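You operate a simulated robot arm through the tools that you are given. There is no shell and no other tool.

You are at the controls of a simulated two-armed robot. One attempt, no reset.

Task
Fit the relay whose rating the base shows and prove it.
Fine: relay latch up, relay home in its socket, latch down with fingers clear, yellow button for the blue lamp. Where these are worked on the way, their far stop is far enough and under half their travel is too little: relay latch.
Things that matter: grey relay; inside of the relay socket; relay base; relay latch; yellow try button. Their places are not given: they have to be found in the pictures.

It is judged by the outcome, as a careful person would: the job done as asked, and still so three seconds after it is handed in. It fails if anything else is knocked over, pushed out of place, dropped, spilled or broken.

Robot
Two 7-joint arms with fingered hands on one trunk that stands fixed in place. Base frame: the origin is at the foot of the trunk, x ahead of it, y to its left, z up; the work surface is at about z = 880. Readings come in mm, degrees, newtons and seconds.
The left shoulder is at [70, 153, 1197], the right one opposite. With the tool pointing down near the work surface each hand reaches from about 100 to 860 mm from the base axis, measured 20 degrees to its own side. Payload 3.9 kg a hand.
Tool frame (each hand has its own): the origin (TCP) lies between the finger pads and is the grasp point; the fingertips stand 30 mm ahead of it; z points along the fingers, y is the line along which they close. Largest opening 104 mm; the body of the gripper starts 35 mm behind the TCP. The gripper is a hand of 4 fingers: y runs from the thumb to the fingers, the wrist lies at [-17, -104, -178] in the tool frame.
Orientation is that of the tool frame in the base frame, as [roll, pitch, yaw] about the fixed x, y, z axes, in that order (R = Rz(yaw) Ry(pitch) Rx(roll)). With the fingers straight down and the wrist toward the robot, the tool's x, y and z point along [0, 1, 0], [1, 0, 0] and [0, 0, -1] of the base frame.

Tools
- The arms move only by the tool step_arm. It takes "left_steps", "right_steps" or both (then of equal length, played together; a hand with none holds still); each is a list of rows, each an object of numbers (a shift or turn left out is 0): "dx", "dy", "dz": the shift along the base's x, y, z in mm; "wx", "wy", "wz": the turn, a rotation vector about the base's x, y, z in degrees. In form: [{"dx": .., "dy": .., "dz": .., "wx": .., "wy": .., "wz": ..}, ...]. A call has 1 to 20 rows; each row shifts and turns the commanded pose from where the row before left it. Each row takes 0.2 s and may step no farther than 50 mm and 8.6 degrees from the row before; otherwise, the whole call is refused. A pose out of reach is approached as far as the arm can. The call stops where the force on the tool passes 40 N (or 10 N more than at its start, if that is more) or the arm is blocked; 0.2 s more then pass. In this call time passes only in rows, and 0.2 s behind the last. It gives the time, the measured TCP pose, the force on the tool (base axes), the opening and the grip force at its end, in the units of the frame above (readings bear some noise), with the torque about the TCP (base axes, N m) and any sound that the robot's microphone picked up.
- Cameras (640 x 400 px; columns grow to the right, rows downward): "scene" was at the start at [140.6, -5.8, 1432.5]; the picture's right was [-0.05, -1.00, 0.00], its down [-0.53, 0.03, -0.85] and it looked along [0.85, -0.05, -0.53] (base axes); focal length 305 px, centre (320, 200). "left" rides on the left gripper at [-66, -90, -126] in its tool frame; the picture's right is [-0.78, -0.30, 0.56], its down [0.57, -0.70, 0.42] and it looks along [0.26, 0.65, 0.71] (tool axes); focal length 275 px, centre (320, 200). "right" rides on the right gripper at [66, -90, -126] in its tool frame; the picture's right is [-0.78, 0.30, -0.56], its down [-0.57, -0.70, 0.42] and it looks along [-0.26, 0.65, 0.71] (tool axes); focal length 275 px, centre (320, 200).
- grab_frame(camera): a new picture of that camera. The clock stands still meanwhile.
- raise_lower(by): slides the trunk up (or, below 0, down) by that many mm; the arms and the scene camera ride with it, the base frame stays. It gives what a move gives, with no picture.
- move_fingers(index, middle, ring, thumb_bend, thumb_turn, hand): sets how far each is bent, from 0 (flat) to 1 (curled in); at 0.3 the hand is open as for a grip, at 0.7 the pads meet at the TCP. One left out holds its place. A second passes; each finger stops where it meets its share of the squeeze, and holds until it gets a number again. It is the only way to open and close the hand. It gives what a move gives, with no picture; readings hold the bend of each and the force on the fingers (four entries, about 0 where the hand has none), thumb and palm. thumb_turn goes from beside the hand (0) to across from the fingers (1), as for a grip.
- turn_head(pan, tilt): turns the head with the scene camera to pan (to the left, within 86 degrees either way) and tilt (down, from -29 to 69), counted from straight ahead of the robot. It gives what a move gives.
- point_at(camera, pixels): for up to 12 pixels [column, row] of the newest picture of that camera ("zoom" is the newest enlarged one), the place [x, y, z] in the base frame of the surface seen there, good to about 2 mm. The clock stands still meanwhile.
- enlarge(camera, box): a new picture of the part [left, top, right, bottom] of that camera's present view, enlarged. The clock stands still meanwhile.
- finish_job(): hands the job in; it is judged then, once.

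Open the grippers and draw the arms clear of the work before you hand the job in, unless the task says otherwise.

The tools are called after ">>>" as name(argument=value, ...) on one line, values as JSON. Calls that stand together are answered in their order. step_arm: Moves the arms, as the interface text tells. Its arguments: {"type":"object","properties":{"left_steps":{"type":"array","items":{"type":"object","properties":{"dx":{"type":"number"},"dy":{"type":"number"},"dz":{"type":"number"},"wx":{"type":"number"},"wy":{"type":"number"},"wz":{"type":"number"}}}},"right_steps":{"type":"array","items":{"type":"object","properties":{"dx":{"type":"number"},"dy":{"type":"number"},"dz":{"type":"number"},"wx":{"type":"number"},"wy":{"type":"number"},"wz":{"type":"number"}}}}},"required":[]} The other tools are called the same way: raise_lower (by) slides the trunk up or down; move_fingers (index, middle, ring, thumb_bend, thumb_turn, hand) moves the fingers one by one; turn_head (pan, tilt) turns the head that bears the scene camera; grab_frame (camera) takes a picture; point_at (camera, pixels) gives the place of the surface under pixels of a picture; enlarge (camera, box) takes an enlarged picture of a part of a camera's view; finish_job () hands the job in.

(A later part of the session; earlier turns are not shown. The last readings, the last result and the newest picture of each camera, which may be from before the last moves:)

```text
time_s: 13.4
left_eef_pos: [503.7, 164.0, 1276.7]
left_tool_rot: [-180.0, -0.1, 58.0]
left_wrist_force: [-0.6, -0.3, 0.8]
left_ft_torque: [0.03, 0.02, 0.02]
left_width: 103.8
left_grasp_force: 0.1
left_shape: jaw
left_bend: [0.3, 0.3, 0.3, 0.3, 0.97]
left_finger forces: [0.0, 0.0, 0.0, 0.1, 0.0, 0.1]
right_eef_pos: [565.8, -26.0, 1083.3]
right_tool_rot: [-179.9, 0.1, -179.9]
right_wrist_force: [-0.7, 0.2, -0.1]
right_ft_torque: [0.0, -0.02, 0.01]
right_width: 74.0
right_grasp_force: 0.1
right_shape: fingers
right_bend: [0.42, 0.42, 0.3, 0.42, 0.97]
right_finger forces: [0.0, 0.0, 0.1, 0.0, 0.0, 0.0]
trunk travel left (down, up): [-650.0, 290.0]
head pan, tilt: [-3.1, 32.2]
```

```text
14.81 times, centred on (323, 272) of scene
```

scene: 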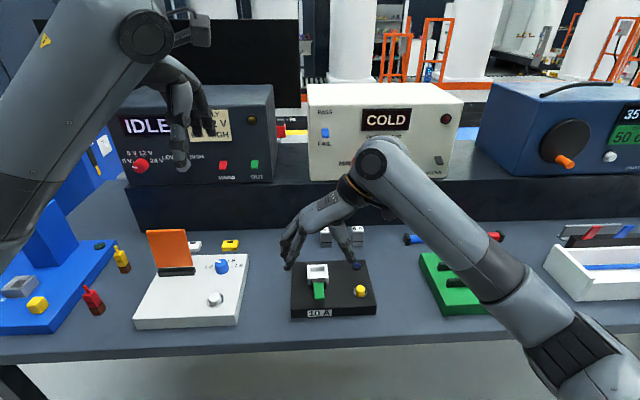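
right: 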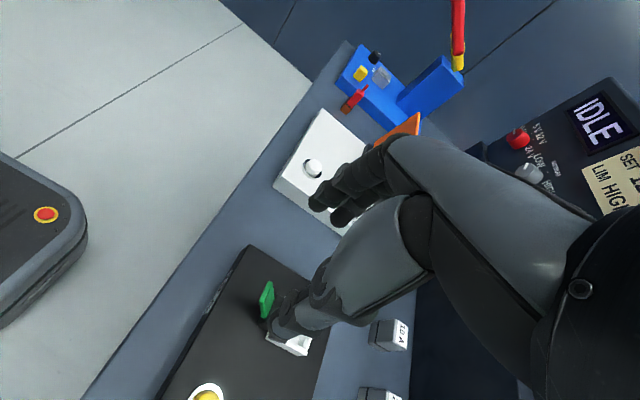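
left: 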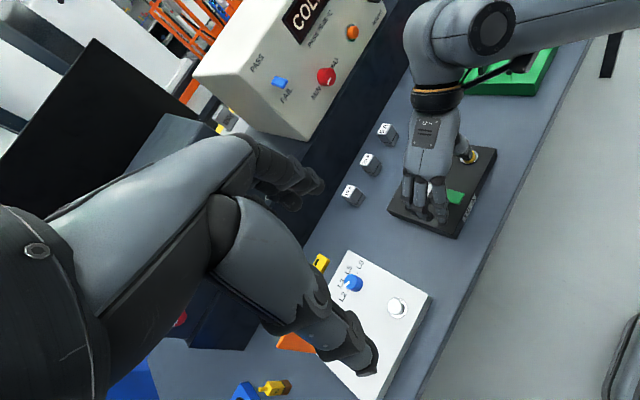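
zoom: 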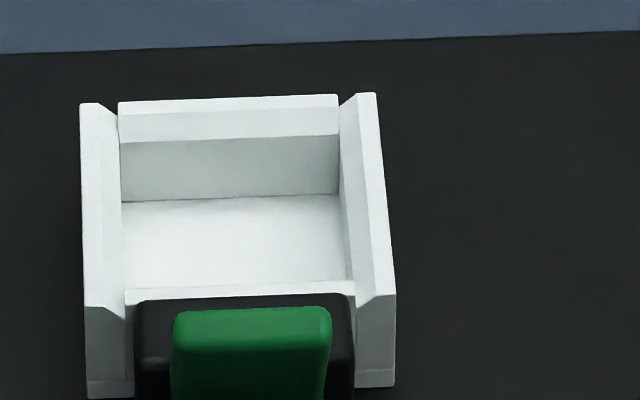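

The socket shows chamfered lead-ins. I sample its wall edges on this close zoom.

>>> point_at(camera="zoom", pixels=[[86, 110], [112, 150], [122, 170], [125, 240], [100, 250], [370, 100], [345, 180], [350, 240], [384, 250], [230, 100], [230, 150], [230, 190]])

>>> point_at(camera="zoom", pixels=[[230, 210], [230, 278], [230, 290], [130, 285], [340, 280], [150, 292], [130, 210], [335, 205], [340, 210], [342, 150], [119, 130], [118, 105]])

```text
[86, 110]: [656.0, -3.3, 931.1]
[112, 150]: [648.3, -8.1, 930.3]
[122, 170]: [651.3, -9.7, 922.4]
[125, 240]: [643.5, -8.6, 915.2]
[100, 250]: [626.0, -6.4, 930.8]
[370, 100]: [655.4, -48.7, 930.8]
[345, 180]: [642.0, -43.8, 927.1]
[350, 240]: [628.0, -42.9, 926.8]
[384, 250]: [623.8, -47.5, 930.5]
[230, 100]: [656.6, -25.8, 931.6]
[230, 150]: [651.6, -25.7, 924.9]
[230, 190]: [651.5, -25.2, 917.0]
```

```text
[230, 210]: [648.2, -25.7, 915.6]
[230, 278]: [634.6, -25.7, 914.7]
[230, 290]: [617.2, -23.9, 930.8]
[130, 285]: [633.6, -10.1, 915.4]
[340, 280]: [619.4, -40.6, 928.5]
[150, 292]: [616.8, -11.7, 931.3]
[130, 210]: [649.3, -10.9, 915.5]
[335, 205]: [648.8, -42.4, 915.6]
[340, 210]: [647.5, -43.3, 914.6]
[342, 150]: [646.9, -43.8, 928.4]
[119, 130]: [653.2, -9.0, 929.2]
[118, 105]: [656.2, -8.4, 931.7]
```

Socket inner faces: y −10.0 to −42.8, rear x 651.5, floor z ≈915. Now I re-zoom on the 10 A relay for its exact sides.

>>> enlarge(camera="scene", box=[280, 222, 310, 252])

>>> enlarge(camera="right", box=[350, 300, 450, 400])

```text
13.33 times, centred on (295, 237) of scene
```

zoom: 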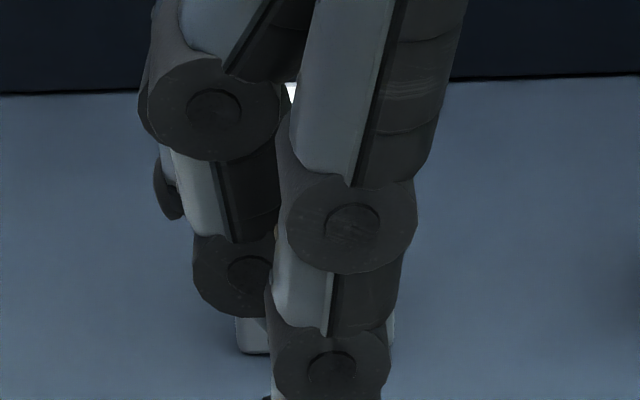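

```text
4.00 times, centred on (400, 350) of right
```

zoom: 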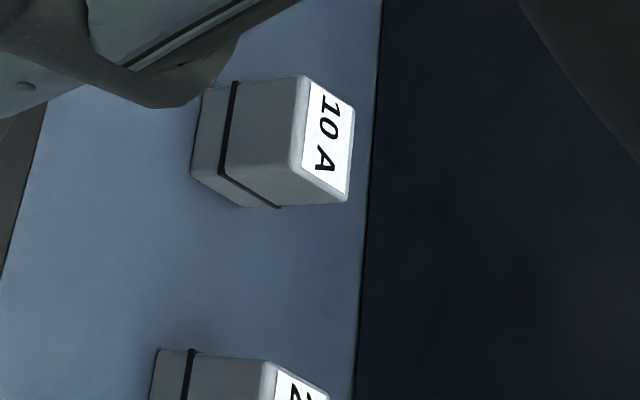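

I sample the 10 A relay's faces from the right camera zoom.

>>> point_at(camera="zoom", pixels=[[325, 140], [347, 197], [297, 165], [305, 80], [351, 110], [260, 120], [300, 185], [240, 190], [215, 120], [330, 200], [250, 90], [215, 170]])

```text
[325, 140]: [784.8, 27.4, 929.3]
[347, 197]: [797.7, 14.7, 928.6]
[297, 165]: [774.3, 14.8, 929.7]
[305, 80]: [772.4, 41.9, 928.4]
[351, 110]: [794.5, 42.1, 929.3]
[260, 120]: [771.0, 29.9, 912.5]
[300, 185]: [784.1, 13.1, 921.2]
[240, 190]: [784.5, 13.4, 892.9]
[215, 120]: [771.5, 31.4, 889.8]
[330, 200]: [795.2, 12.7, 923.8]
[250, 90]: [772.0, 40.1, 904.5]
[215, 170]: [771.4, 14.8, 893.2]
```

Relay: x 771–797, y 13–45, centre ≈(784, 29). Before going there I check how far the hand, wrist and forearm stick out toward the shelf (front at x≈860) in the present pose.

>>> grab_frame(camera="scene")

>>> point_at(camera="scene", pixels=[[338, 180], [350, 170], [360, 160], [375, 150], [385, 140], [400, 150], [420, 180], [450, 215], [320, 195], [300, 205]])

```text
taken
```

scene: 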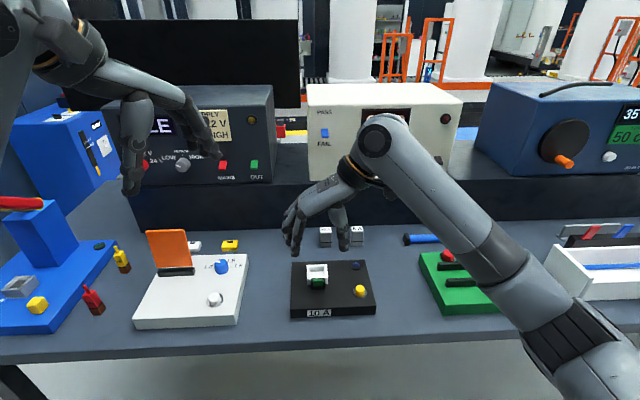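

```text
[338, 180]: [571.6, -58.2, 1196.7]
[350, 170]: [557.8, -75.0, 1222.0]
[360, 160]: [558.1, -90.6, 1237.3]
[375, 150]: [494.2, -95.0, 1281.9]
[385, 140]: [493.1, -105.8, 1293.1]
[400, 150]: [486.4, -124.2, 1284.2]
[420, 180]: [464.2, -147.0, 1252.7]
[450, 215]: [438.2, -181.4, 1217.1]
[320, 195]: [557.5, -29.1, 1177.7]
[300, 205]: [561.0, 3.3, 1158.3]
```

Wrist and forearm stay on the robot side of the hand, so reaching x 783 is safe with the shelf at 860. I move above the 10 A relay at z ≈1080.

>>> step_arm(right_steps=[{"dx": 36.2, "dy": 9.1}, {"dx": 36.2, "dy": 9.1}, {"dx": 36.2, "dy": 9.1}, {"dx": 36.2, "dy": 9.2}, {"dx": 36.2, "dy": 9.2}, {"dx": 36.2, "dy": 9.2}])

>>> move_fingers(hand="right", index=0.46, middle=0.46, thumb_bend=0.47)

>>> grab_frame(camera="scene")

>>> grab_frame(camera="left")

>>> grab_frame(camera="right")

```text
time_s: 14.8
left_eef_pos: [503.9, 161.4, 1276.9]
left_tool_rot: [-180.0, 0.0, 57.9]
left_wrist_force: [-0.8, 0.0, -0.2]
left_ft_torque: [-0.02, 0.0, 0.0]
left_width: 103.7
left_grasp_force: 0.1
left_shape: jaw
left_bend: [0.3, 0.3, 0.3, 0.3, 0.97]
left_finger forces: [0.0, 0.0, 0.0, 0.1, 0.0, 0.1]
right_eef_pos: [703.7, 7.3, 1079.4]
right_tool_rot: [-179.9, 0.0, -179.9]
right_wrist_force: [-0.2, -0.5, 0.6]
right_ft_torque: [0.01, -0.05, -0.01]
right_width: 74.1
right_grasp_force: 0.2
right_shape: fingers
right_bend: [0.42, 0.42, 0.3, 0.42, 0.97]
right_finger forces: [0.1, 0.0, 0.0, 0.1, 0.0, 0.0]
right hand out of reach, approached as far as the arm can: row 4, 5, 6
trunk travel left (down, up): [-650.0, 290.0]
head pan, tilt: [-3.1, 32.2]
```

```text
time_s: 15.8
left_eef_pos: [503.3, 162.3, 1276.3]
left_tool_rot: [180.0, 0.0, 58.0]
left_wrist_force: [1.4, -0.6, -0.1]
left_ft_torque: [0.02, -0.01, 0.0]
left_width: 103.8
left_grasp_force: 0.1
left_shape: jaw
left_bend: [0.3, 0.3, 0.3, 0.3, 0.97]
left_finger forces: [0.1, 0.0, 0.0, 0.0, 0.1, 0.1]
right_eef_pos: [704.3, 6.6, 1079.7]
right_tool_rot: [-180.0, -0.1, 180.0]
right_wrist_force: [0.1, 0.4, -1.0]
right_ft_torque: [-0.01, -0.03, 0.02]
right_width: 63.4
right_grasp_force: 0.0
right_shape: fingers
right_bend: [0.46, 0.46, 0.3, 0.47, 0.97]
right_finger forces: [0.1, 0.0, 0.0, 0.0, 0.1, 0.0]
trunk travel left (down, up): [-650.0, 290.0]
head pan, tilt: [-3.1, 32.2]
```

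```text
taken
```

scene: 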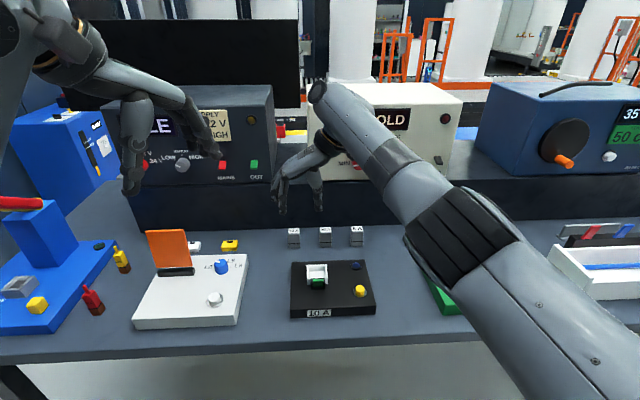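

```text
taken
```

left: 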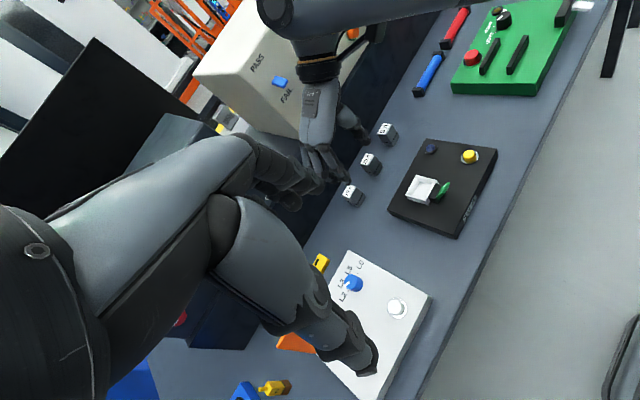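

```text
taken
```

right: 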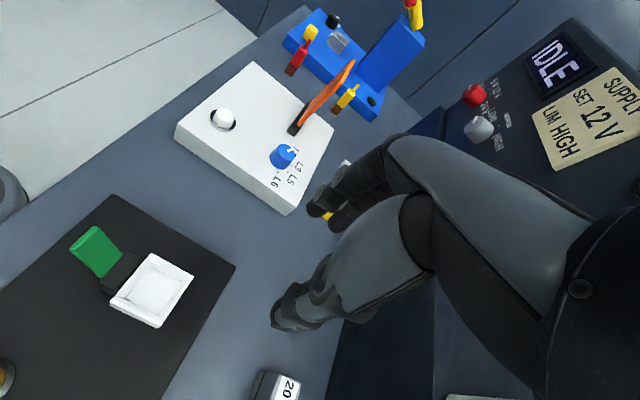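

The wrist-to-the-side pose runs out of reach at x≈704, so for the pick I go back to wrist-toward-robot (closing along x). The right camera also confirms the latch is up; I draw back and turn −90°.

>>> step_arm(right_steps=[{"dx": -30}, {"dx": -30, "wz": -8.18}, {"dx": -20, "wz": -8.18}, {"wz": -8.18}, {"wz": -8.18}, {"wz": -8.18}, {"wz": -8.18}, {"wz": -8.18}, {"wz": -8.18}, {"wz": -8.18}, {"wz": -8.18}, {"wz": -8.2}])

>>> grab_frame(camera="scene")

>>> grab_frame(camera="right")

```text
time_s: 18.4
left_eef_pos: [503.3, 162.7, 1277.3]
left_tool_rot: [180.0, 0.0, 58.0]
left_wrist_force: [0.5, 0.6, 0.2]
left_ft_torque: [0.01, 0.01, -0.02]
left_width: 103.9
left_grasp_force: 0.1
left_shape: jaw
left_bend: [0.3, 0.3, 0.3, 0.3, 0.97]
left_finger forces: [0.1, 0.0, 0.0, 0.0, 0.1, 0.0]
right_eef_pos: [628.0, 8.1, 1077.0]
right_tool_rot: [-180.0, 0.1, 90.0]
right_wrist_force: [0.4, 0.2, 0.1]
right_ft_torque: [0.0, 0.01, -0.03]
right_width: 63.2
right_grasp_force: 0.1
right_shape: fingers
right_bend: [0.46, 0.46, 0.3, 0.47, 0.97]
right_finger forces: [0.1, 0.1, 0.0, 0.1, 0.1, 0.0]
trunk travel left (down, up): [-650.0, 290.0]
head pan, tilt: [-3.1, 32.2]
```

```text
taken
```

scene: 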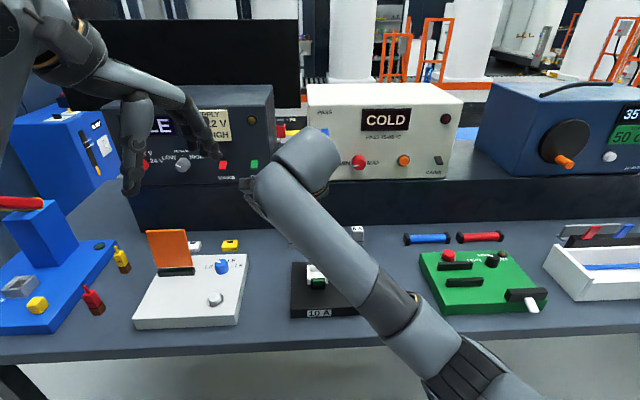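

```text
taken
```

right: 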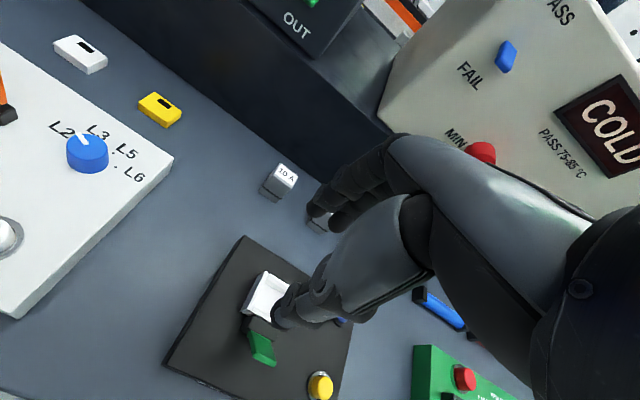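

Yaw is back at 90° and the right camera sees the 10 A relay at (280,180). I set the ring finger to match and move above the relay.

>>> move_fingers(hand="right", ring=0.46)

>>> step_arm(right_steps=[{"dx": 31.2, "dy": 4.4}, {"dx": 31.2, "dy": 4.4}, {"dx": 31.2, "dy": 4.4}, {"dx": 31.2, "dy": 4.4}, {"dx": 31.2, "dy": 4.3}])

>>> grab_frame(camera="scene")

>>> grab_frame(camera="right")

>>> grab_frame(camera="left")

```text
time_s: 19.4
left_eef_pos: [502.9, 162.7, 1275.8]
left_tool_rot: [-179.9, 0.0, 58.0]
left_wrist_force: [0.3, 0.0, -0.5]
left_ft_torque: [0.0, 0.01, -0.01]
left_width: 103.9
left_grasp_force: 0.0
left_shape: jaw
left_bend: [0.3, 0.3, 0.3, 0.3, 0.97]
left_finger forces: [0.1, 0.1, 0.1, 0.1, 0.0, 0.0]
right_eef_pos: [625.9, 7.2, 1077.6]
right_tool_rot: [-179.9, 0.0, 90.1]
right_wrist_force: [-0.8, -0.6, -0.1]
right_ft_torque: [0.0, -0.05, -0.02]
right_width: 63.0
right_grasp_force: 0.0
right_shape: fingers
right_bend: [0.46, 0.46, 0.46, 0.47, 0.97]
right_finger forces: [0.0, 0.0, 0.0, 0.1, 0.0, 0.1]
trunk travel left (down, up): [-650.0, 290.0]
head pan, tilt: [-3.1, 32.2]
```

```text
time_s: 20.6
left_eef_pos: [502.2, 164.6, 1275.2]
left_tool_rot: [-180.0, 0.1, 58.0]
left_wrist_force: [0.8, 0.4, 0.1]
left_ft_torque: [0.01, -0.01, -0.01]
left_width: 103.6
left_grasp_force: 0.1
left_shape: jaw
left_bend: [0.3, 0.3, 0.3, 0.3, 0.97]
left_finger forces: [0.0, 0.1, 0.0, 0.0, 0.0, 0.0]
right_eef_pos: [780.3, 33.1, 1080.0]
right_tool_rot: [-180.0, 0.0, 90.0]
right_wrist_force: [-0.1, -0.4, -0.9]
right_ft_torque: [0.02, 0.01, -0.02]
right_width: 63.0
right_grasp_force: 0.0
right_shape: fingers
right_bend: [0.46, 0.46, 0.46, 0.47, 0.97]
right_finger forces: [0.0, 0.1, 0.1, 0.1, 0.0, 0.0]
trunk travel left (down, up): [-650.0, 290.0]
head pan, tilt: [-3.1, 32.2]
```

```text
taken
```

scene: 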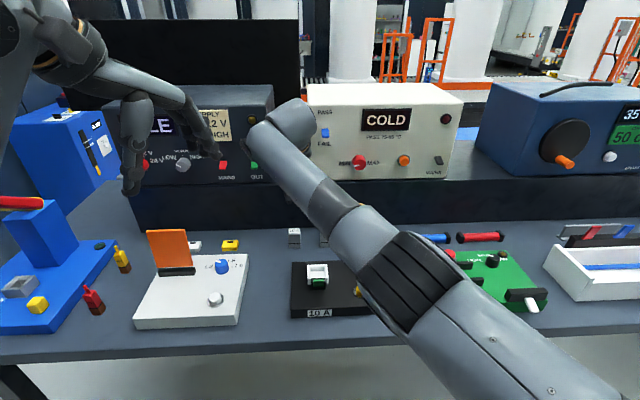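

```text
taken
```

right: 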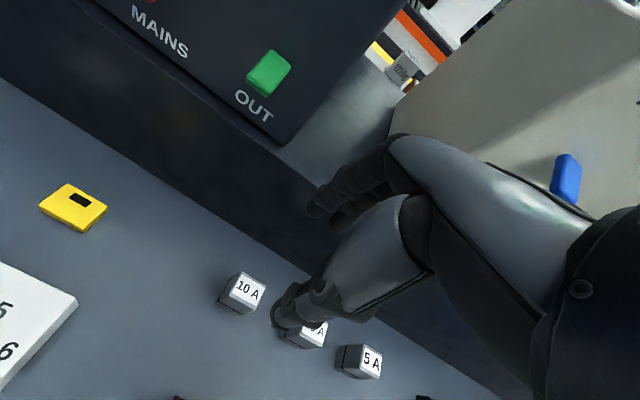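

```text
taken
```

left: 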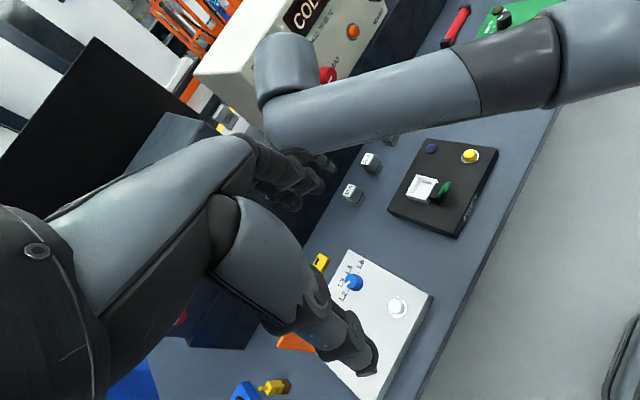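

The TCP reads (780, 33, 1080), slightly off target; I correct to about (784, 30) and start down to z 1000.

>>> step_arm(right_steps=[{"dz": -20}, {"dz": -30}, {"dz": -30}])

>>> grab_frame(camera="right")

```text
time_s: 21.4
left_eef_pos: [503.0, 162.7, 1277.4]
left_tool_rot: [179.9, 0.0, 58.0]
left_wrist_force: [-0.8, -0.2, 0.3]
left_ft_torque: [0.01, 0.01, -0.01]
left_width: 103.7
left_grasp_force: 0.2
left_shape: jaw
left_bend: [0.3, 0.3, 0.3, 0.3, 0.97]
left_finger forces: [0.0, 0.0, 0.0, 0.0, 0.0, 0.1]
right_eef_pos: [782.9, 30.6, 997.7]
right_tool_rot: [-180.0, 0.0, 90.0]
right_wrist_force: [0.3, 0.0, -0.4]
right_ft_torque: [-0.05, 0.01, -0.01]
right_width: 63.2
right_grasp_force: 0.1
right_shape: fingers
right_bend: [0.46, 0.46, 0.46, 0.47, 0.97]
right_finger forces: [0.0, 0.0, 0.0, 0.1, 0.1, 0.0]
trunk travel left (down, up): [-650.0, 290.0]
head pan, tilt: [-3.1, 32.2]
```

```text
taken
```

right: 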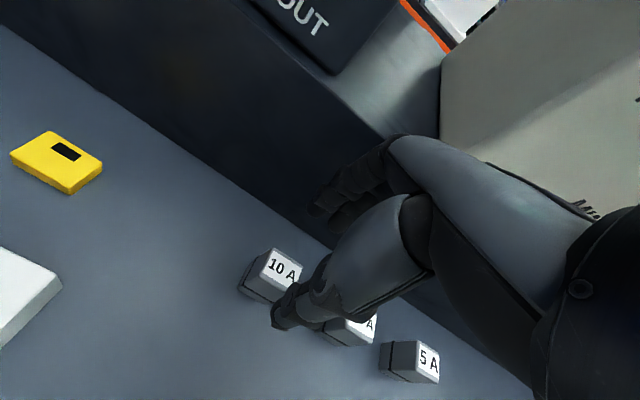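

TCP (782.9, 30.6, 998). I lower to about z 962, just above the relay top level for the tips, and check alignment.

>>> step_arm(right_steps=[{"dx": 0.5, "dy": -0.3, "dz": -18}, {"dx": 0.4, "dy": -0.3, "dz": -17}])

>>> enlarge(camera="right", box=[220, 140, 440, 380])

>>> enlarge(camera="scene", box=[260, 200, 360, 260])

>>> enlarge(camera="left", box=[280, 110, 420, 220])

```text
time_s: 22.0
left_eef_pos: [504.4, 162.7, 1276.0]
left_tool_rot: [-180.0, 0.0, 58.0]
left_wrist_force: [0.9, 0.2, -0.6]
left_ft_torque: [-0.03, -0.03, 0.0]
left_width: 103.8
left_grasp_force: 0.0
left_shape: jaw
left_bend: [0.3, 0.3, 0.3, 0.3, 0.97]
left_finger forces: [0.0, 0.1, 0.0, 0.0, 0.1, 0.0]
right_eef_pos: [784.0, 28.0, 963.7]
right_tool_rot: [-180.0, 0.0, 90.1]
right_wrist_force: [0.0, 0.6, -0.5]
right_ft_torque: [0.0, 0.01, -0.02]
right_width: 63.3
right_grasp_force: 0.0
right_shape: fingers
right_bend: [0.46, 0.46, 0.46, 0.47, 0.97]
right_finger forces: [0.1, 0.0, 0.0, 0.1, 0.0, 0.0]
trunk travel left (down, up): [-650.0, 290.0]
head pan, tilt: [-3.1, 32.2]
```

```text
1.67 times, centred on (330, 260) of right
```

zoom: 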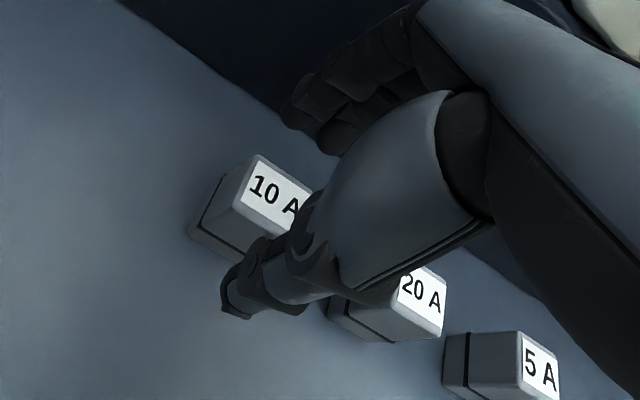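

```text
6.40 times, centred on (310, 230) of scene
```

zoom: 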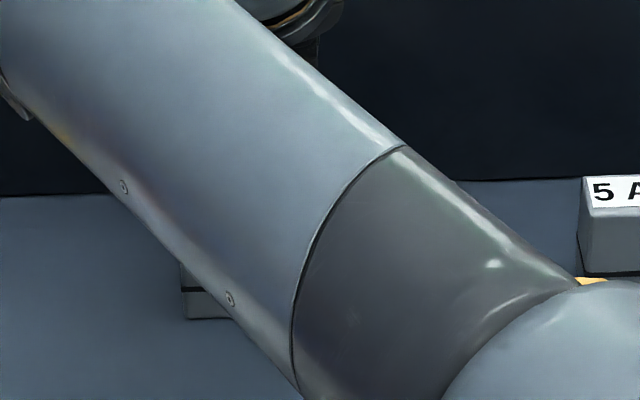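

```text
3.64 times, centred on (350, 165) of left
```

zoom: 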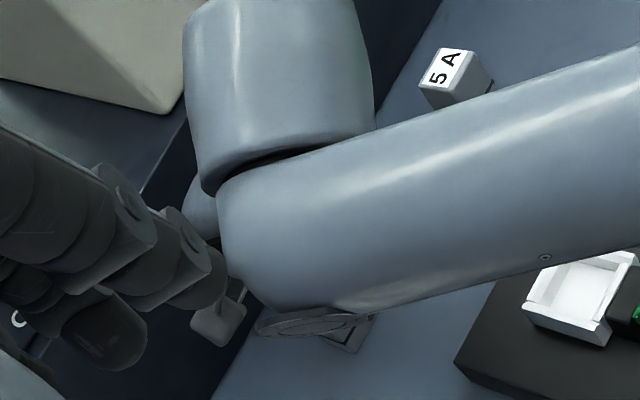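

I use a fresh right-camera zoom to compare relay and thumb positions at this height.

>>> enlarge(camera="right", box=[220, 140, 440, 380])

>>> point_at(camera="zoom", pixels=[[275, 195], [258, 157], [235, 205], [265, 228], [305, 185], [215, 215], [235, 310], [265, 285], [225, 290], [320, 140], [300, 120], [330, 150]])

```text
1.67 times, centred on (330, 260) of right
```

zoom: 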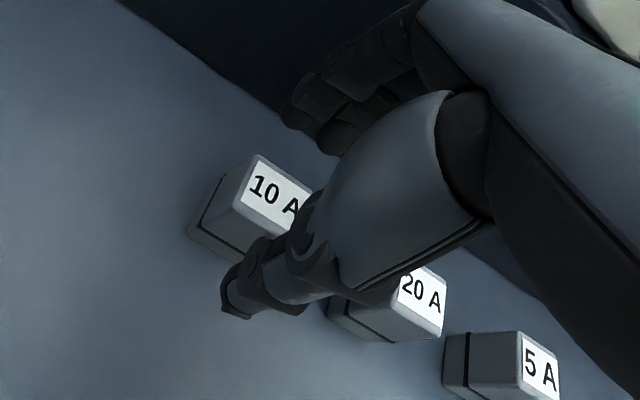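

```text
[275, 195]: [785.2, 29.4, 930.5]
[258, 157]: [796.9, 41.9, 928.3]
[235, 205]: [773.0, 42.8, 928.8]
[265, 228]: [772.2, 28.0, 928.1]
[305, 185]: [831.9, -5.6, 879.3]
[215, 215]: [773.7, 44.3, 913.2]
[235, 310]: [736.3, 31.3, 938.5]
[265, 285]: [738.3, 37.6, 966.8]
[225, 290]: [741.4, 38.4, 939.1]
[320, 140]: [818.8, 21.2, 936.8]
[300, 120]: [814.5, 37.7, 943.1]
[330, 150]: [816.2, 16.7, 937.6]
```

Thumb (x≈737–752) and fingers (x≈814+) straddle the relay (x 771–797), and y lines up. I descend to TCP z ≈930.

>>> step_arm(right_steps=[{"dz": -12}, {"dz": -12}, {"dz": -9}])

>>> enlarge(camera="right", box=[220, 140, 440, 380])

>>> point_at(camera="zoom", pixels=[[300, 170], [235, 310], [225, 290], [320, 140], [300, 120], [270, 190], [260, 230], [330, 150]])

```text
time_s: 22.8
left_eef_pos: [502.9, 161.6, 1275.8]
left_tool_rot: [180.0, 0.0, 58.0]
left_wrist_force: [-0.3, 0.0, 0.3]
left_ft_torque: [-0.01, -0.01, 0.0]
left_width: 103.6
left_grasp_force: 0.1
left_shape: jaw
left_bend: [0.3, 0.3, 0.3, 0.3, 0.97]
left_finger forces: [0.0, 0.1, 0.0, 0.1, 0.0, 0.0]
right_eef_pos: [781.6, 29.0, 929.5]
right_tool_rot: [-179.9, 0.0, 90.0]
right_wrist_force: [-0.2, 0.0, -0.3]
right_ft_torque: [0.0, -0.01, 0.01]
right_width: 63.2
right_grasp_force: 0.0
right_shape: fingers
right_bend: [0.46, 0.46, 0.46, 0.47, 0.97]
right_finger forces: [0.0, 0.0, 0.1, 0.1, 0.1, 0.0]
trunk travel left (down, up): [-650.0, 290.0]
head pan, tilt: [-3.1, 32.2]
```

```text
1.67 times, centred on (330, 260) of right
```

zoom: 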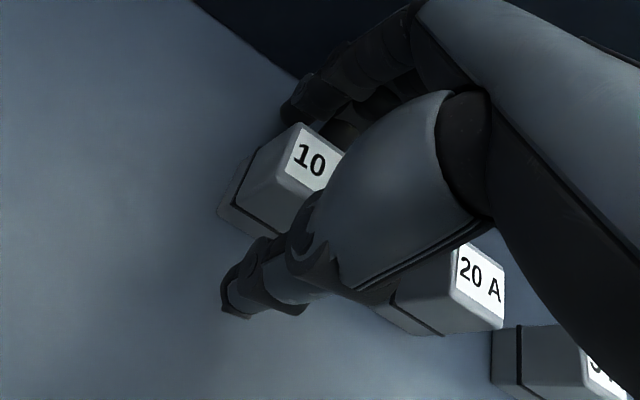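

```text
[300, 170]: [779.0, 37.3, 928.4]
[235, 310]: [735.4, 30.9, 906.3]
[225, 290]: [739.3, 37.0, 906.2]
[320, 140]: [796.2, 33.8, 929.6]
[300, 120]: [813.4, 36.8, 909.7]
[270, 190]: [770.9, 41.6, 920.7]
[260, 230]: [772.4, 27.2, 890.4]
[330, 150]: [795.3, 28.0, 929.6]
```

Straddle is symmetric (gap ≈19 mm front, ≈17 mm back) with no contact. I close index, middle and thumb to 0.57 first.

>>> move_fingers(hand="right", index=0.57, middle=0.57, thumb_bend=0.57)

>>> enlarge(camera="right", box=[220, 140, 440, 380])

```text
time_s: 23.8
left_eef_pos: [502.9, 163.0, 1276.0]
left_tool_rot: [-180.0, 0.0, 58.0]
left_wrist_force: [-0.1, -0.7, 0.2]
left_ft_torque: [-0.03, -0.03, -0.02]
left_width: 103.7
left_grasp_force: 0.0
left_shape: jaw
left_bend: [0.3, 0.3, 0.3, 0.3, 0.97]
left_finger forces: [0.1, 0.0, 0.0, 0.1, 0.0, 0.0]
right_eef_pos: [783.0, 27.8, 930.1]
right_tool_rot: [-180.0, 0.0, 90.1]
right_wrist_force: [-0.4, -0.3, 0.3]
right_ft_torque: [0.01, 0.03, 0.03]
right_width: 38.6
right_grasp_force: 0.1
right_shape: fingers
right_bend: [0.56, 0.56, 0.46, 0.56, 0.97]
right_finger forces: [0.0, 0.1, 0.0, 0.1, 0.0, 0.0]
trunk travel left (down, up): [-650.0, 290.0]
head pan, tilt: [-3.1, 32.2]
```

```text
1.67 times, centred on (330, 260) of right
```

zoom: 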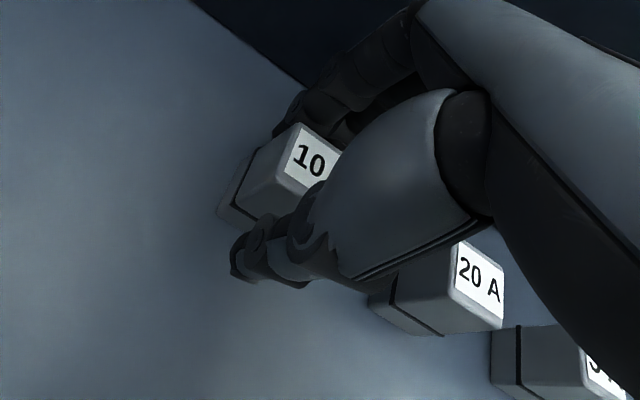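

The gap is 38.6 mm with no contact yet. I close on the relay (0.66).

>>> move_fingers(hand="right", index=0.65, middle=0.65, thumb_bend=0.65)

>>> enlarge(camera="right", box=[220, 140, 440, 380])

```text
time_s: 24.8
left_eef_pos: [502.9, 163.1, 1275.6]
left_tool_rot: [179.9, 0.0, 57.9]
left_wrist_force: [1.0, 0.6, -0.7]
left_ft_torque: [0.0, -0.02, -0.07]
left_width: 103.2
left_grasp_force: 0.1
left_shape: jaw
left_bend: [0.3, 0.3, 0.3, 0.3, 0.97]
left_finger forces: [0.0, 0.0, 0.0, 0.1, 0.0, 0.0]
right_eef_pos: [782.7, 28.5, 930.5]
right_tool_rot: [180.0, -0.1, 90.0]
right_wrist_force: [-0.3, -0.6, 0.8]
right_ft_torque: [0.05, 0.01, 0.0]
right_width: 26.0
right_grasp_force: 5.2
right_shape: fingers
right_bend: [0.62, 0.63, 0.46, 0.6, 0.97]
right_finger forces: [2.6, 2.2, 0.0, 0.0, 4.7, 0.0]
trunk travel left (down, up): [-650.0, 290.0]
head pan, tilt: [-3.1, 32.2]
```

```text
1.67 times, centred on (330, 260) of right
```

zoom: 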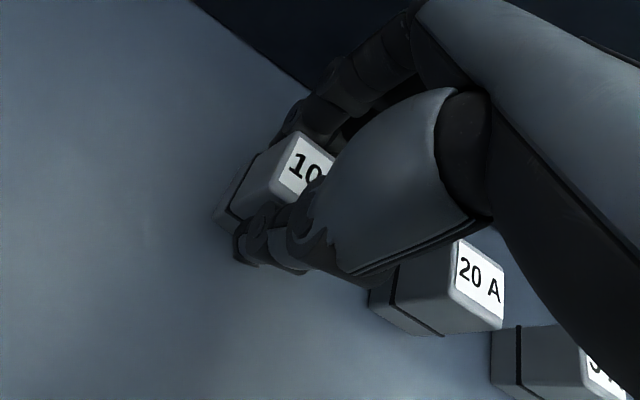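

Width 26 mm with 2–5 N on index, middle and thumb: the relay is gripped. I firm the grip up.

>>> move_fingers(hand="right", index=0.69, middle=0.69, thumb_bend=0.68)

>>> step_arm(right_steps=[{"dz": 6}, {"dz": 10}, {"dz": 15}])

>>> enlarge(camera="right", box=[220, 140, 440, 380])

>>> point_at(camera="zoom", pixels=[[305, 165], [297, 135], [275, 185], [250, 185], [262, 205], [230, 215], [295, 155]])

```text
time_s: 25.8
left_eef_pos: [503.4, 161.0, 1275.7]
left_tool_rot: [180.0, 0.1, 58.0]
left_wrist_force: [0.0, 0.6, 0.4]
left_ft_torque: [0.05, 0.02, -0.01]
left_width: 103.9
left_grasp_force: 0.1
left_shape: jaw
left_bend: [0.3, 0.3, 0.3, 0.3, 0.97]
left_finger forces: [0.0, 0.0, 0.1, 0.0, 0.0, 0.0]
right_eef_pos: [782.9, 29.1, 930.8]
right_tool_rot: [179.9, 0.0, 90.1]
right_wrist_force: [-0.4, 0.0, 0.6]
right_ft_torque: [-0.01, -0.03, 0.02]
right_width: 25.4
right_grasp_force: 8.6
right_shape: fingers
right_bend: [0.63, 0.65, 0.46, 0.6, 0.96]
right_finger forces: [4.6, 4.0, 0.0, 0.1, 8.5, 0.0]
trunk travel left (down, up): [-650.0, 290.0]
head pan, tilt: [-3.1, 32.2]
```

```text
time_s: 26.6
left_eef_pos: [502.9, 162.1, 1275.8]
left_tool_rot: [-179.9, 0.1, 58.0]
left_wrist_force: [-0.3, 0.4, 0.1]
left_ft_torque: [0.01, 0.0, 0.03]
left_width: 103.4
left_grasp_force: 0.0
left_shape: jaw
left_bend: [0.3, 0.3, 0.3, 0.3, 0.97]
left_finger forces: [0.0, 0.0, 0.0, 0.0, 0.0, 0.1]
right_eef_pos: [781.5, 27.3, 962.5]
right_tool_rot: [-180.0, 0.1, 90.1]
right_wrist_force: [0.1, 0.1, 0.6]
right_ft_torque: [-0.02, 0.01, 0.01]
right_width: 25.4
right_grasp_force: 8.1
right_shape: fingers
right_bend: [0.63, 0.65, 0.46, 0.6, 0.96]
right_finger forces: [4.7, 3.9, 0.0, 0.0, 8.5, 0.0]
trunk travel left (down, up): [-650.0, 290.0]
head pan, tilt: [-3.1, 32.2]
```

```text
1.67 times, centred on (330, 260) of right
```

zoom: 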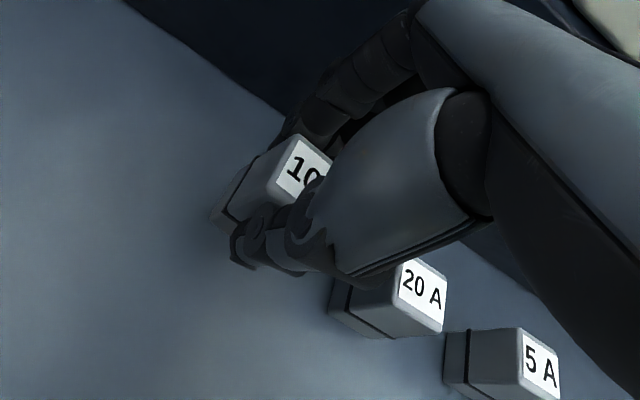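

```text
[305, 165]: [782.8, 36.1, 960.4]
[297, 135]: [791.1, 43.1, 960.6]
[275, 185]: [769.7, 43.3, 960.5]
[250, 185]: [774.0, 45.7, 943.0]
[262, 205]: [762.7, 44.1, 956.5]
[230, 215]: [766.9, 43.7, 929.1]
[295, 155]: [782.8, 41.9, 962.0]
```

The relay is in hand: its top is at z 960.5 (about 2 mm below TCP), left side y 45.7, still upright. I raise it and carry it above the socket.

>>> step_arm(right_steps=[{"dz": 35}, {"dz": 35}, {"dx": -29, "dy": -11}, {"dx": -29, "dy": -11}, {"dx": -29, "dy": -11}, {"dx": -29, "dy": -11}, {"dx": -29, "dy": -11.5}])

>>> step_arm(right_steps=[{"dz": 0}])

>>> grab_frame(camera="right")

>>> grab_frame(camera="scene")

>>> grab_frame(camera="left")

```text
time_s: 28.2
left_eef_pos: [502.5, 162.6, 1276.9]
left_tool_rot: [179.8, -0.1, 58.0]
left_wrist_force: [-0.2, -0.4, 0.5]
left_ft_torque: [-0.01, -0.01, -0.02]
left_width: 103.7
left_grasp_force: 0.0
left_shape: jaw
left_bend: [0.3, 0.3, 0.3, 0.3, 0.97]
left_finger forces: [0.0, 0.1, 0.0, 0.0, 0.0, 0.0]
right_eef_pos: [635.9, -25.4, 1034.1]
right_tool_rot: [180.0, 0.1, 90.0]
right_wrist_force: [0.5, 0.2, 0.3]
right_ft_torque: [-0.01, 0.0, -0.01]
right_width: 25.4
right_grasp_force: 8.1
right_shape: fingers
right_bend: [0.63, 0.65, 0.46, 0.6, 0.96]
right_finger forces: [4.6, 3.7, 0.0, 0.0, 8.4, 0.0]
trunk travel left (down, up): [-650.0, 290.0]
head pan, tilt: [-3.1, 32.2]
```

```text
time_s: 28.6
left_eef_pos: [503.6, 162.6, 1275.5]
left_tool_rot: [180.0, 0.1, 58.1]
left_wrist_force: [0.0, 0.0, 0.6]
left_ft_torque: [0.02, -0.01, 0.02]
left_width: 103.9
left_grasp_force: 0.1
left_shape: jaw
left_bend: [0.3, 0.3, 0.3, 0.3, 0.97]
left_finger forces: [0.1, 0.1, 0.1, 0.0, 0.0, 0.0]
right_eef_pos: [636.6, -23.6, 1031.6]
right_tool_rot: [-180.0, 0.0, 89.9]
right_wrist_force: [-0.3, 0.6, -0.4]
right_ft_torque: [0.01, 0.0, -0.02]
right_width: 25.1
right_grasp_force: 8.2
right_shape: fingers
right_bend: [0.63, 0.65, 0.46, 0.6, 0.96]
right_finger forces: [4.7, 3.8, 0.1, 0.1, 8.4, 0.1]
trunk travel left (down, up): [-650.0, 290.0]
head pan, tilt: [-3.1, 32.2]
```

```text
taken
```

right: 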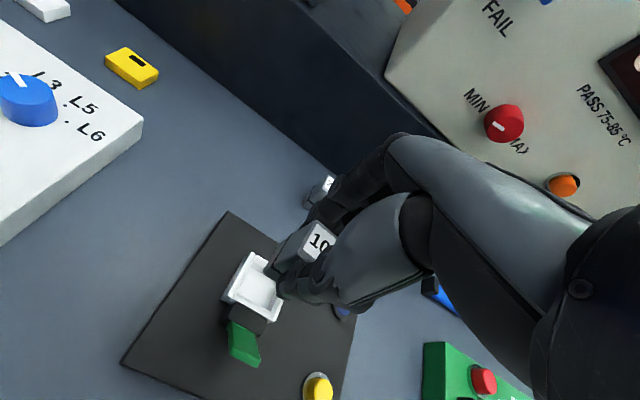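

```text
taken
```

scene: 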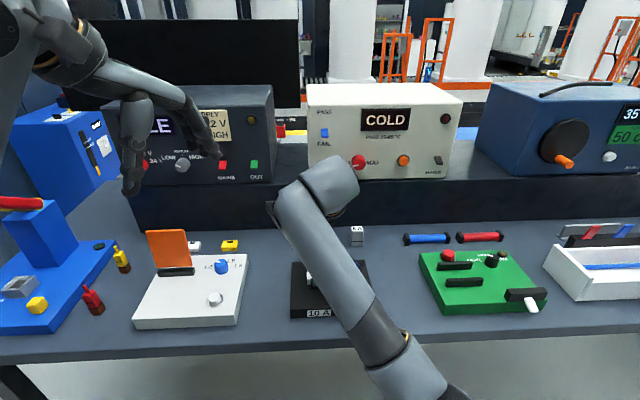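

```text
taken
```

left: 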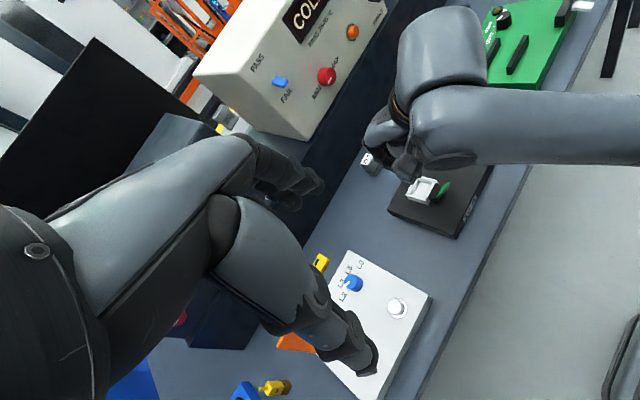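

From this pose the right camera sees both relay and socket. I zoom there to measure the relay against the socket.

>>> enlarge(camera="right", box=[210, 210, 350, 330])

```text
3.33 times, centred on (280, 270) of right
```

zoom: 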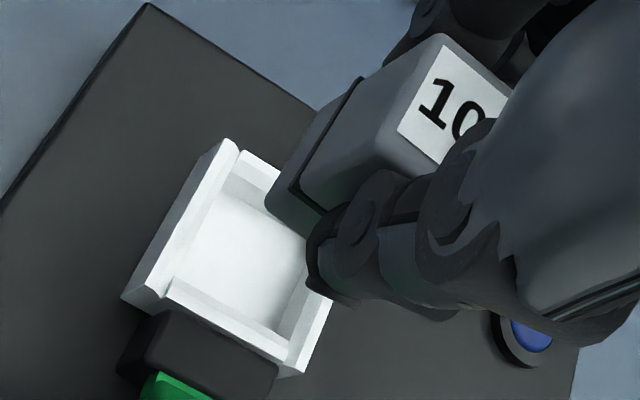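

I sample points on the relay's left face, its bottom block, and the socket walls and floor.

>>> point_at(camera="zoom", pixels=[[440, 45], [403, 125], [400, 70], [370, 100], [360, 150], [330, 180], [310, 150], [290, 190], [320, 120], [275, 210], [350, 170], [430, 100]])

>>> point_at(camera="zoom", pixels=[[228, 145], [130, 295], [180, 240], [200, 245], [245, 155], [265, 180], [180, 285], [290, 350], [320, 310], [230, 320], [225, 215], [250, 260]])

```text
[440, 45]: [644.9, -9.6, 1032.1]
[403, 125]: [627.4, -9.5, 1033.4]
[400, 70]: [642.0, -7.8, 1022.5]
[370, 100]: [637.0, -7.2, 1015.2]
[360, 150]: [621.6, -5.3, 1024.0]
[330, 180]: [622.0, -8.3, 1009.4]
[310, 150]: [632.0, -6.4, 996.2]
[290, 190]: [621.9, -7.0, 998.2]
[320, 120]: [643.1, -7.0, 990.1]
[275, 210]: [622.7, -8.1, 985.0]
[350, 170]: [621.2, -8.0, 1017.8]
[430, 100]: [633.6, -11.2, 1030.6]
```

```text
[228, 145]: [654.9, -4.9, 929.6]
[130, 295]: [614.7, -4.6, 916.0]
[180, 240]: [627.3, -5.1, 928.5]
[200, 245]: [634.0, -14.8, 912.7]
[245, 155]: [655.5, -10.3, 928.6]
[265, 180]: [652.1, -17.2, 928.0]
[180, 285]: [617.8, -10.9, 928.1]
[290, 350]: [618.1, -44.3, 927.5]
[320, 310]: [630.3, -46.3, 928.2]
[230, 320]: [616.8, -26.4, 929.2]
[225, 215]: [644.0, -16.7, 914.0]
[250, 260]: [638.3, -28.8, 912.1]
```

Relay centre is ≈(634, −23.4) versus socket centre ≈(636.5, −26.3), and it hangs straight. I shift +2.5 / −2.9 and lower to where its foot is just above the walls (TCP ≈988).

>>> step_arm(right_steps=[{"dx": 2.5, "dy": -2.9}, {"dz": -15}, {"dz": -15}, {"dz": -13}])

>>> step_arm(right_steps=[{"dz": 0}])

>>> enlarge(camera="right", box=[210, 190, 350, 330])

>>> enlarge(camera="left", box=[370, 120, 490, 230])

>>> enlarge(camera="scene", box=[260, 220, 390, 330])

```text
time_s: 29.6
left_eef_pos: [503.1, 162.4, 1275.7]
left_tool_rot: [179.9, 0.0, 58.0]
left_wrist_force: [-0.7, 0.2, 0.1]
left_ft_torque: [0.01, 0.02, 0.03]
left_width: 103.8
left_grasp_force: 0.1
left_shape: jaw
left_bend: [0.3, 0.3, 0.3, 0.3, 0.97]
left_finger forces: [0.0, 0.0, 0.0, 0.1, 0.0, 0.0]
right_eef_pos: [639.6, -28.9, 988.6]
right_tool_rot: [-180.0, 0.0, 90.1]
right_wrist_force: [0.4, 1.3, -0.7]
right_ft_torque: [0.05, 0.04, -0.02]
right_width: 25.3
right_grasp_force: 7.8
right_shape: fingers
right_bend: [0.63, 0.65, 0.46, 0.6, 0.96]
right_finger forces: [4.5, 4.0, 0.0, 0.0, 8.5, 0.0]
trunk travel left (down, up): [-650.0, 290.0]
head pan, tilt: [-3.1, 32.2]
```

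```text
time_s: 30.0
left_eef_pos: [503.9, 162.6, 1274.8]
left_tool_rot: [179.9, -0.1, 58.0]
left_wrist_force: [0.3, -1.0, -0.1]
left_ft_torque: [-0.01, 0.02, 0.0]
left_width: 103.5
left_grasp_force: 0.0
left_shape: jaw
left_bend: [0.3, 0.3, 0.3, 0.3, 0.97]
left_finger forces: [0.1, 0.0, 0.1, 0.0, 0.0, 0.0]
right_eef_pos: [639.8, -28.8, 988.9]
right_tool_rot: [180.0, 0.0, 90.2]
right_wrist_force: [-0.7, 0.5, 0.1]
right_ft_torque: [0.0, -0.01, -0.01]
right_width: 25.3
right_grasp_force: 8.3
right_shape: fingers
right_bend: [0.63, 0.65, 0.46, 0.6, 0.96]
right_finger forces: [4.7, 3.7, 0.1, 0.0, 8.3, 0.1]
trunk travel left (down, up): [-650.0, 290.0]
head pan, tilt: [-3.1, 32.2]
```

```text
2.86 times, centred on (280, 260) of right
```

zoom: 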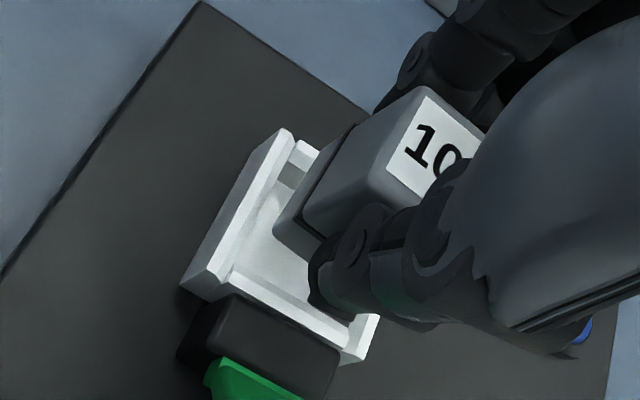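

```text
3.64 times, centred on (430, 175) of left
```

zoom: 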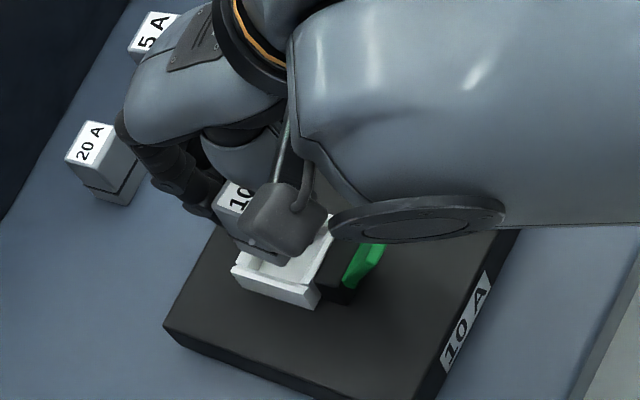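

```text
3.64 times, centred on (325, 275) of scene
```

zoom: 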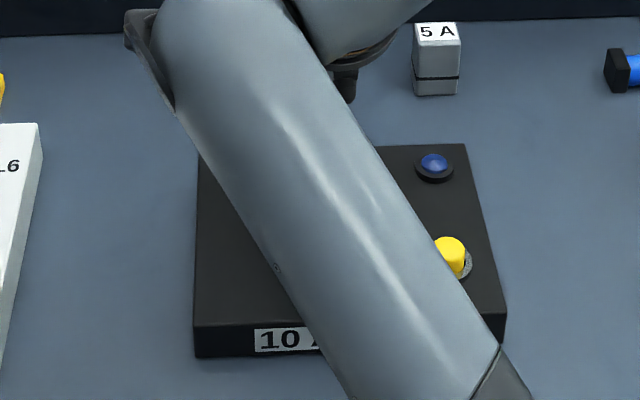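

I re-zoom with the right camera and measure relay vs socket again before insertion.

>>> enlarge(camera="right", box=[220, 200, 340, 320])

>>> point_at(camera="zoom", pixels=[[435, 75], [385, 175], [390, 120], [360, 150], [335, 185], [340, 150], [310, 190], [290, 215], [275, 245], [355, 195], [330, 215], [300, 240]])

```text
3.33 times, centred on (280, 260) of right
```

zoom: 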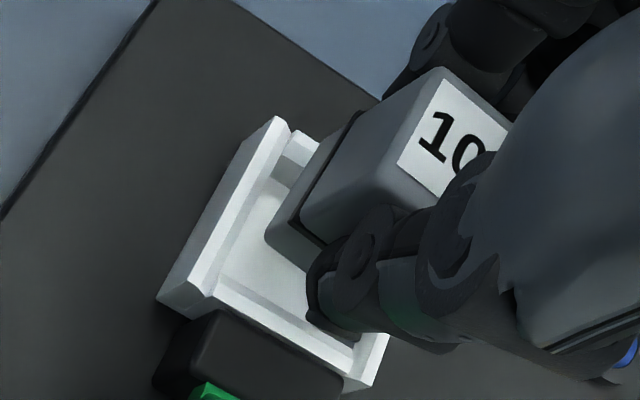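

```text
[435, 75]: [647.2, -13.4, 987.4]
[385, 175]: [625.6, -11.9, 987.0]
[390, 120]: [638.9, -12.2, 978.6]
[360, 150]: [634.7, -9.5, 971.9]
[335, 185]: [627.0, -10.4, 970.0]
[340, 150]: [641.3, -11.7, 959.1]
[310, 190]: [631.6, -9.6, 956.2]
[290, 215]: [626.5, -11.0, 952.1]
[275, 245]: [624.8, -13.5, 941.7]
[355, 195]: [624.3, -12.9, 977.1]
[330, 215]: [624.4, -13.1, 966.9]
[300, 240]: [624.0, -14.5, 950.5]
```

Relay is now at front x 624, left face y −10.7, i.e. centred over the socket within ~0.5 mm. I lower it slowly, watching the force.

>>> step_arm(right_steps=[{"dz": -3}, {"dz": -3}, {"dz": -3}, {"dz": -3}, {"dz": -3}])

>>> enlarge(camera="right", box=[220, 180, 360, 320])

```text
time_s: 31.2
left_eef_pos: [502.9, 162.5, 1276.9]
left_tool_rot: [179.9, 0.0, 57.9]
left_wrist_force: [-0.2, 0.0, 0.5]
left_ft_torque: [0.02, 0.0, -0.01]
left_width: 103.6
left_grasp_force: 0.0
left_shape: jaw
left_bend: [0.3, 0.3, 0.3, 0.3, 0.97]
left_finger forces: [0.0, 0.0, 0.0, 0.1, 0.0, 0.0]
right_eef_pos: [639.7, -27.3, 973.4]
right_tool_rot: [-179.9, 0.0, 90.2]
right_wrist_force: [-2.0, 0.0, 0.8]
right_ft_torque: [0.04, 0.12, 0.1]
right_width: 25.3
right_grasp_force: 8.1
right_shape: fingers
right_bend: [0.64, 0.66, 0.46, 0.6, 0.96]
right_finger forces: [3.8, 3.1, 0.1, 0.1, 9.2, 0.1]
trunk travel left (down, up): [-650.0, 290.0]
head pan, tilt: [-3.1, 32.2]
```

```text
2.86 times, centred on (290, 250) of right
```

zoom: 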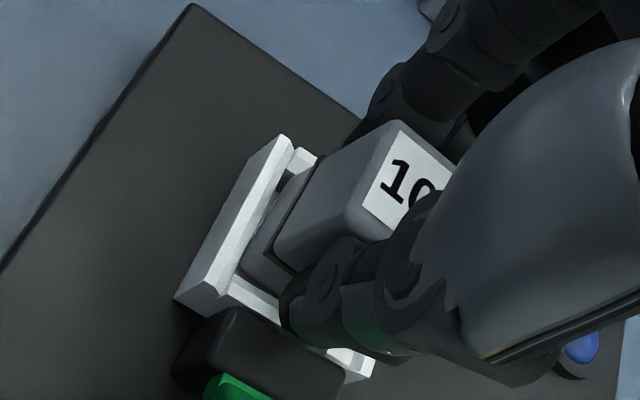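

The relay's foot is in the socket mouth, with a slight −2 N in x (touching the rear lead-in). I shift 1 mm toward the robot and keep lowering.

>>> step_arm(right_steps=[{"dx": -0.8}, {"dx": -0.2, "dz": -2}, {"dz": -2}, {"dz": -2}])

>>> enlarge(camera="right", box=[220, 180, 360, 320])

```text
time_s: 32.2
left_eef_pos: [503.5, 162.7, 1276.6]
left_tool_rot: [-180.0, 0.1, 58.0]
left_wrist_force: [0.3, 0.8, 0.0]
left_ft_torque: [0.01, 0.04, 0.03]
left_width: 103.6
left_grasp_force: 0.2
left_shape: jaw
left_bend: [0.3, 0.3, 0.3, 0.3, 0.97]
left_finger forces: [0.0, 0.0, 0.0, 0.0, 0.1, 0.0]
right_eef_pos: [639.4, -29.5, 967.6]
right_tool_rot: [180.0, 0.1, 90.1]
right_wrist_force: [-0.6, 2.7, 1.1]
right_ft_torque: [0.08, 0.03, 0.05]
right_width: 25.3
right_grasp_force: 8.0
right_shape: fingers
right_bend: [0.64, 0.66, 0.46, 0.6, 0.96]
right_finger forces: [4.5, 3.3, 0.0, 0.1, 8.5, 0.0]
trunk travel left (down, up): [-650.0, 290.0]
head pan, tilt: [-3.1, 32.2]
```

```text
2.86 times, centred on (290, 250) of right
```

zoom: 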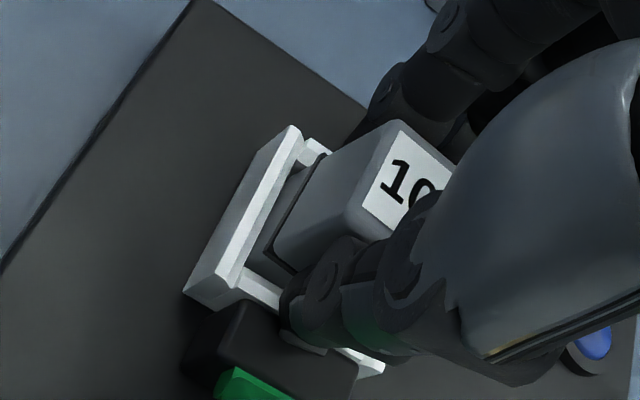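

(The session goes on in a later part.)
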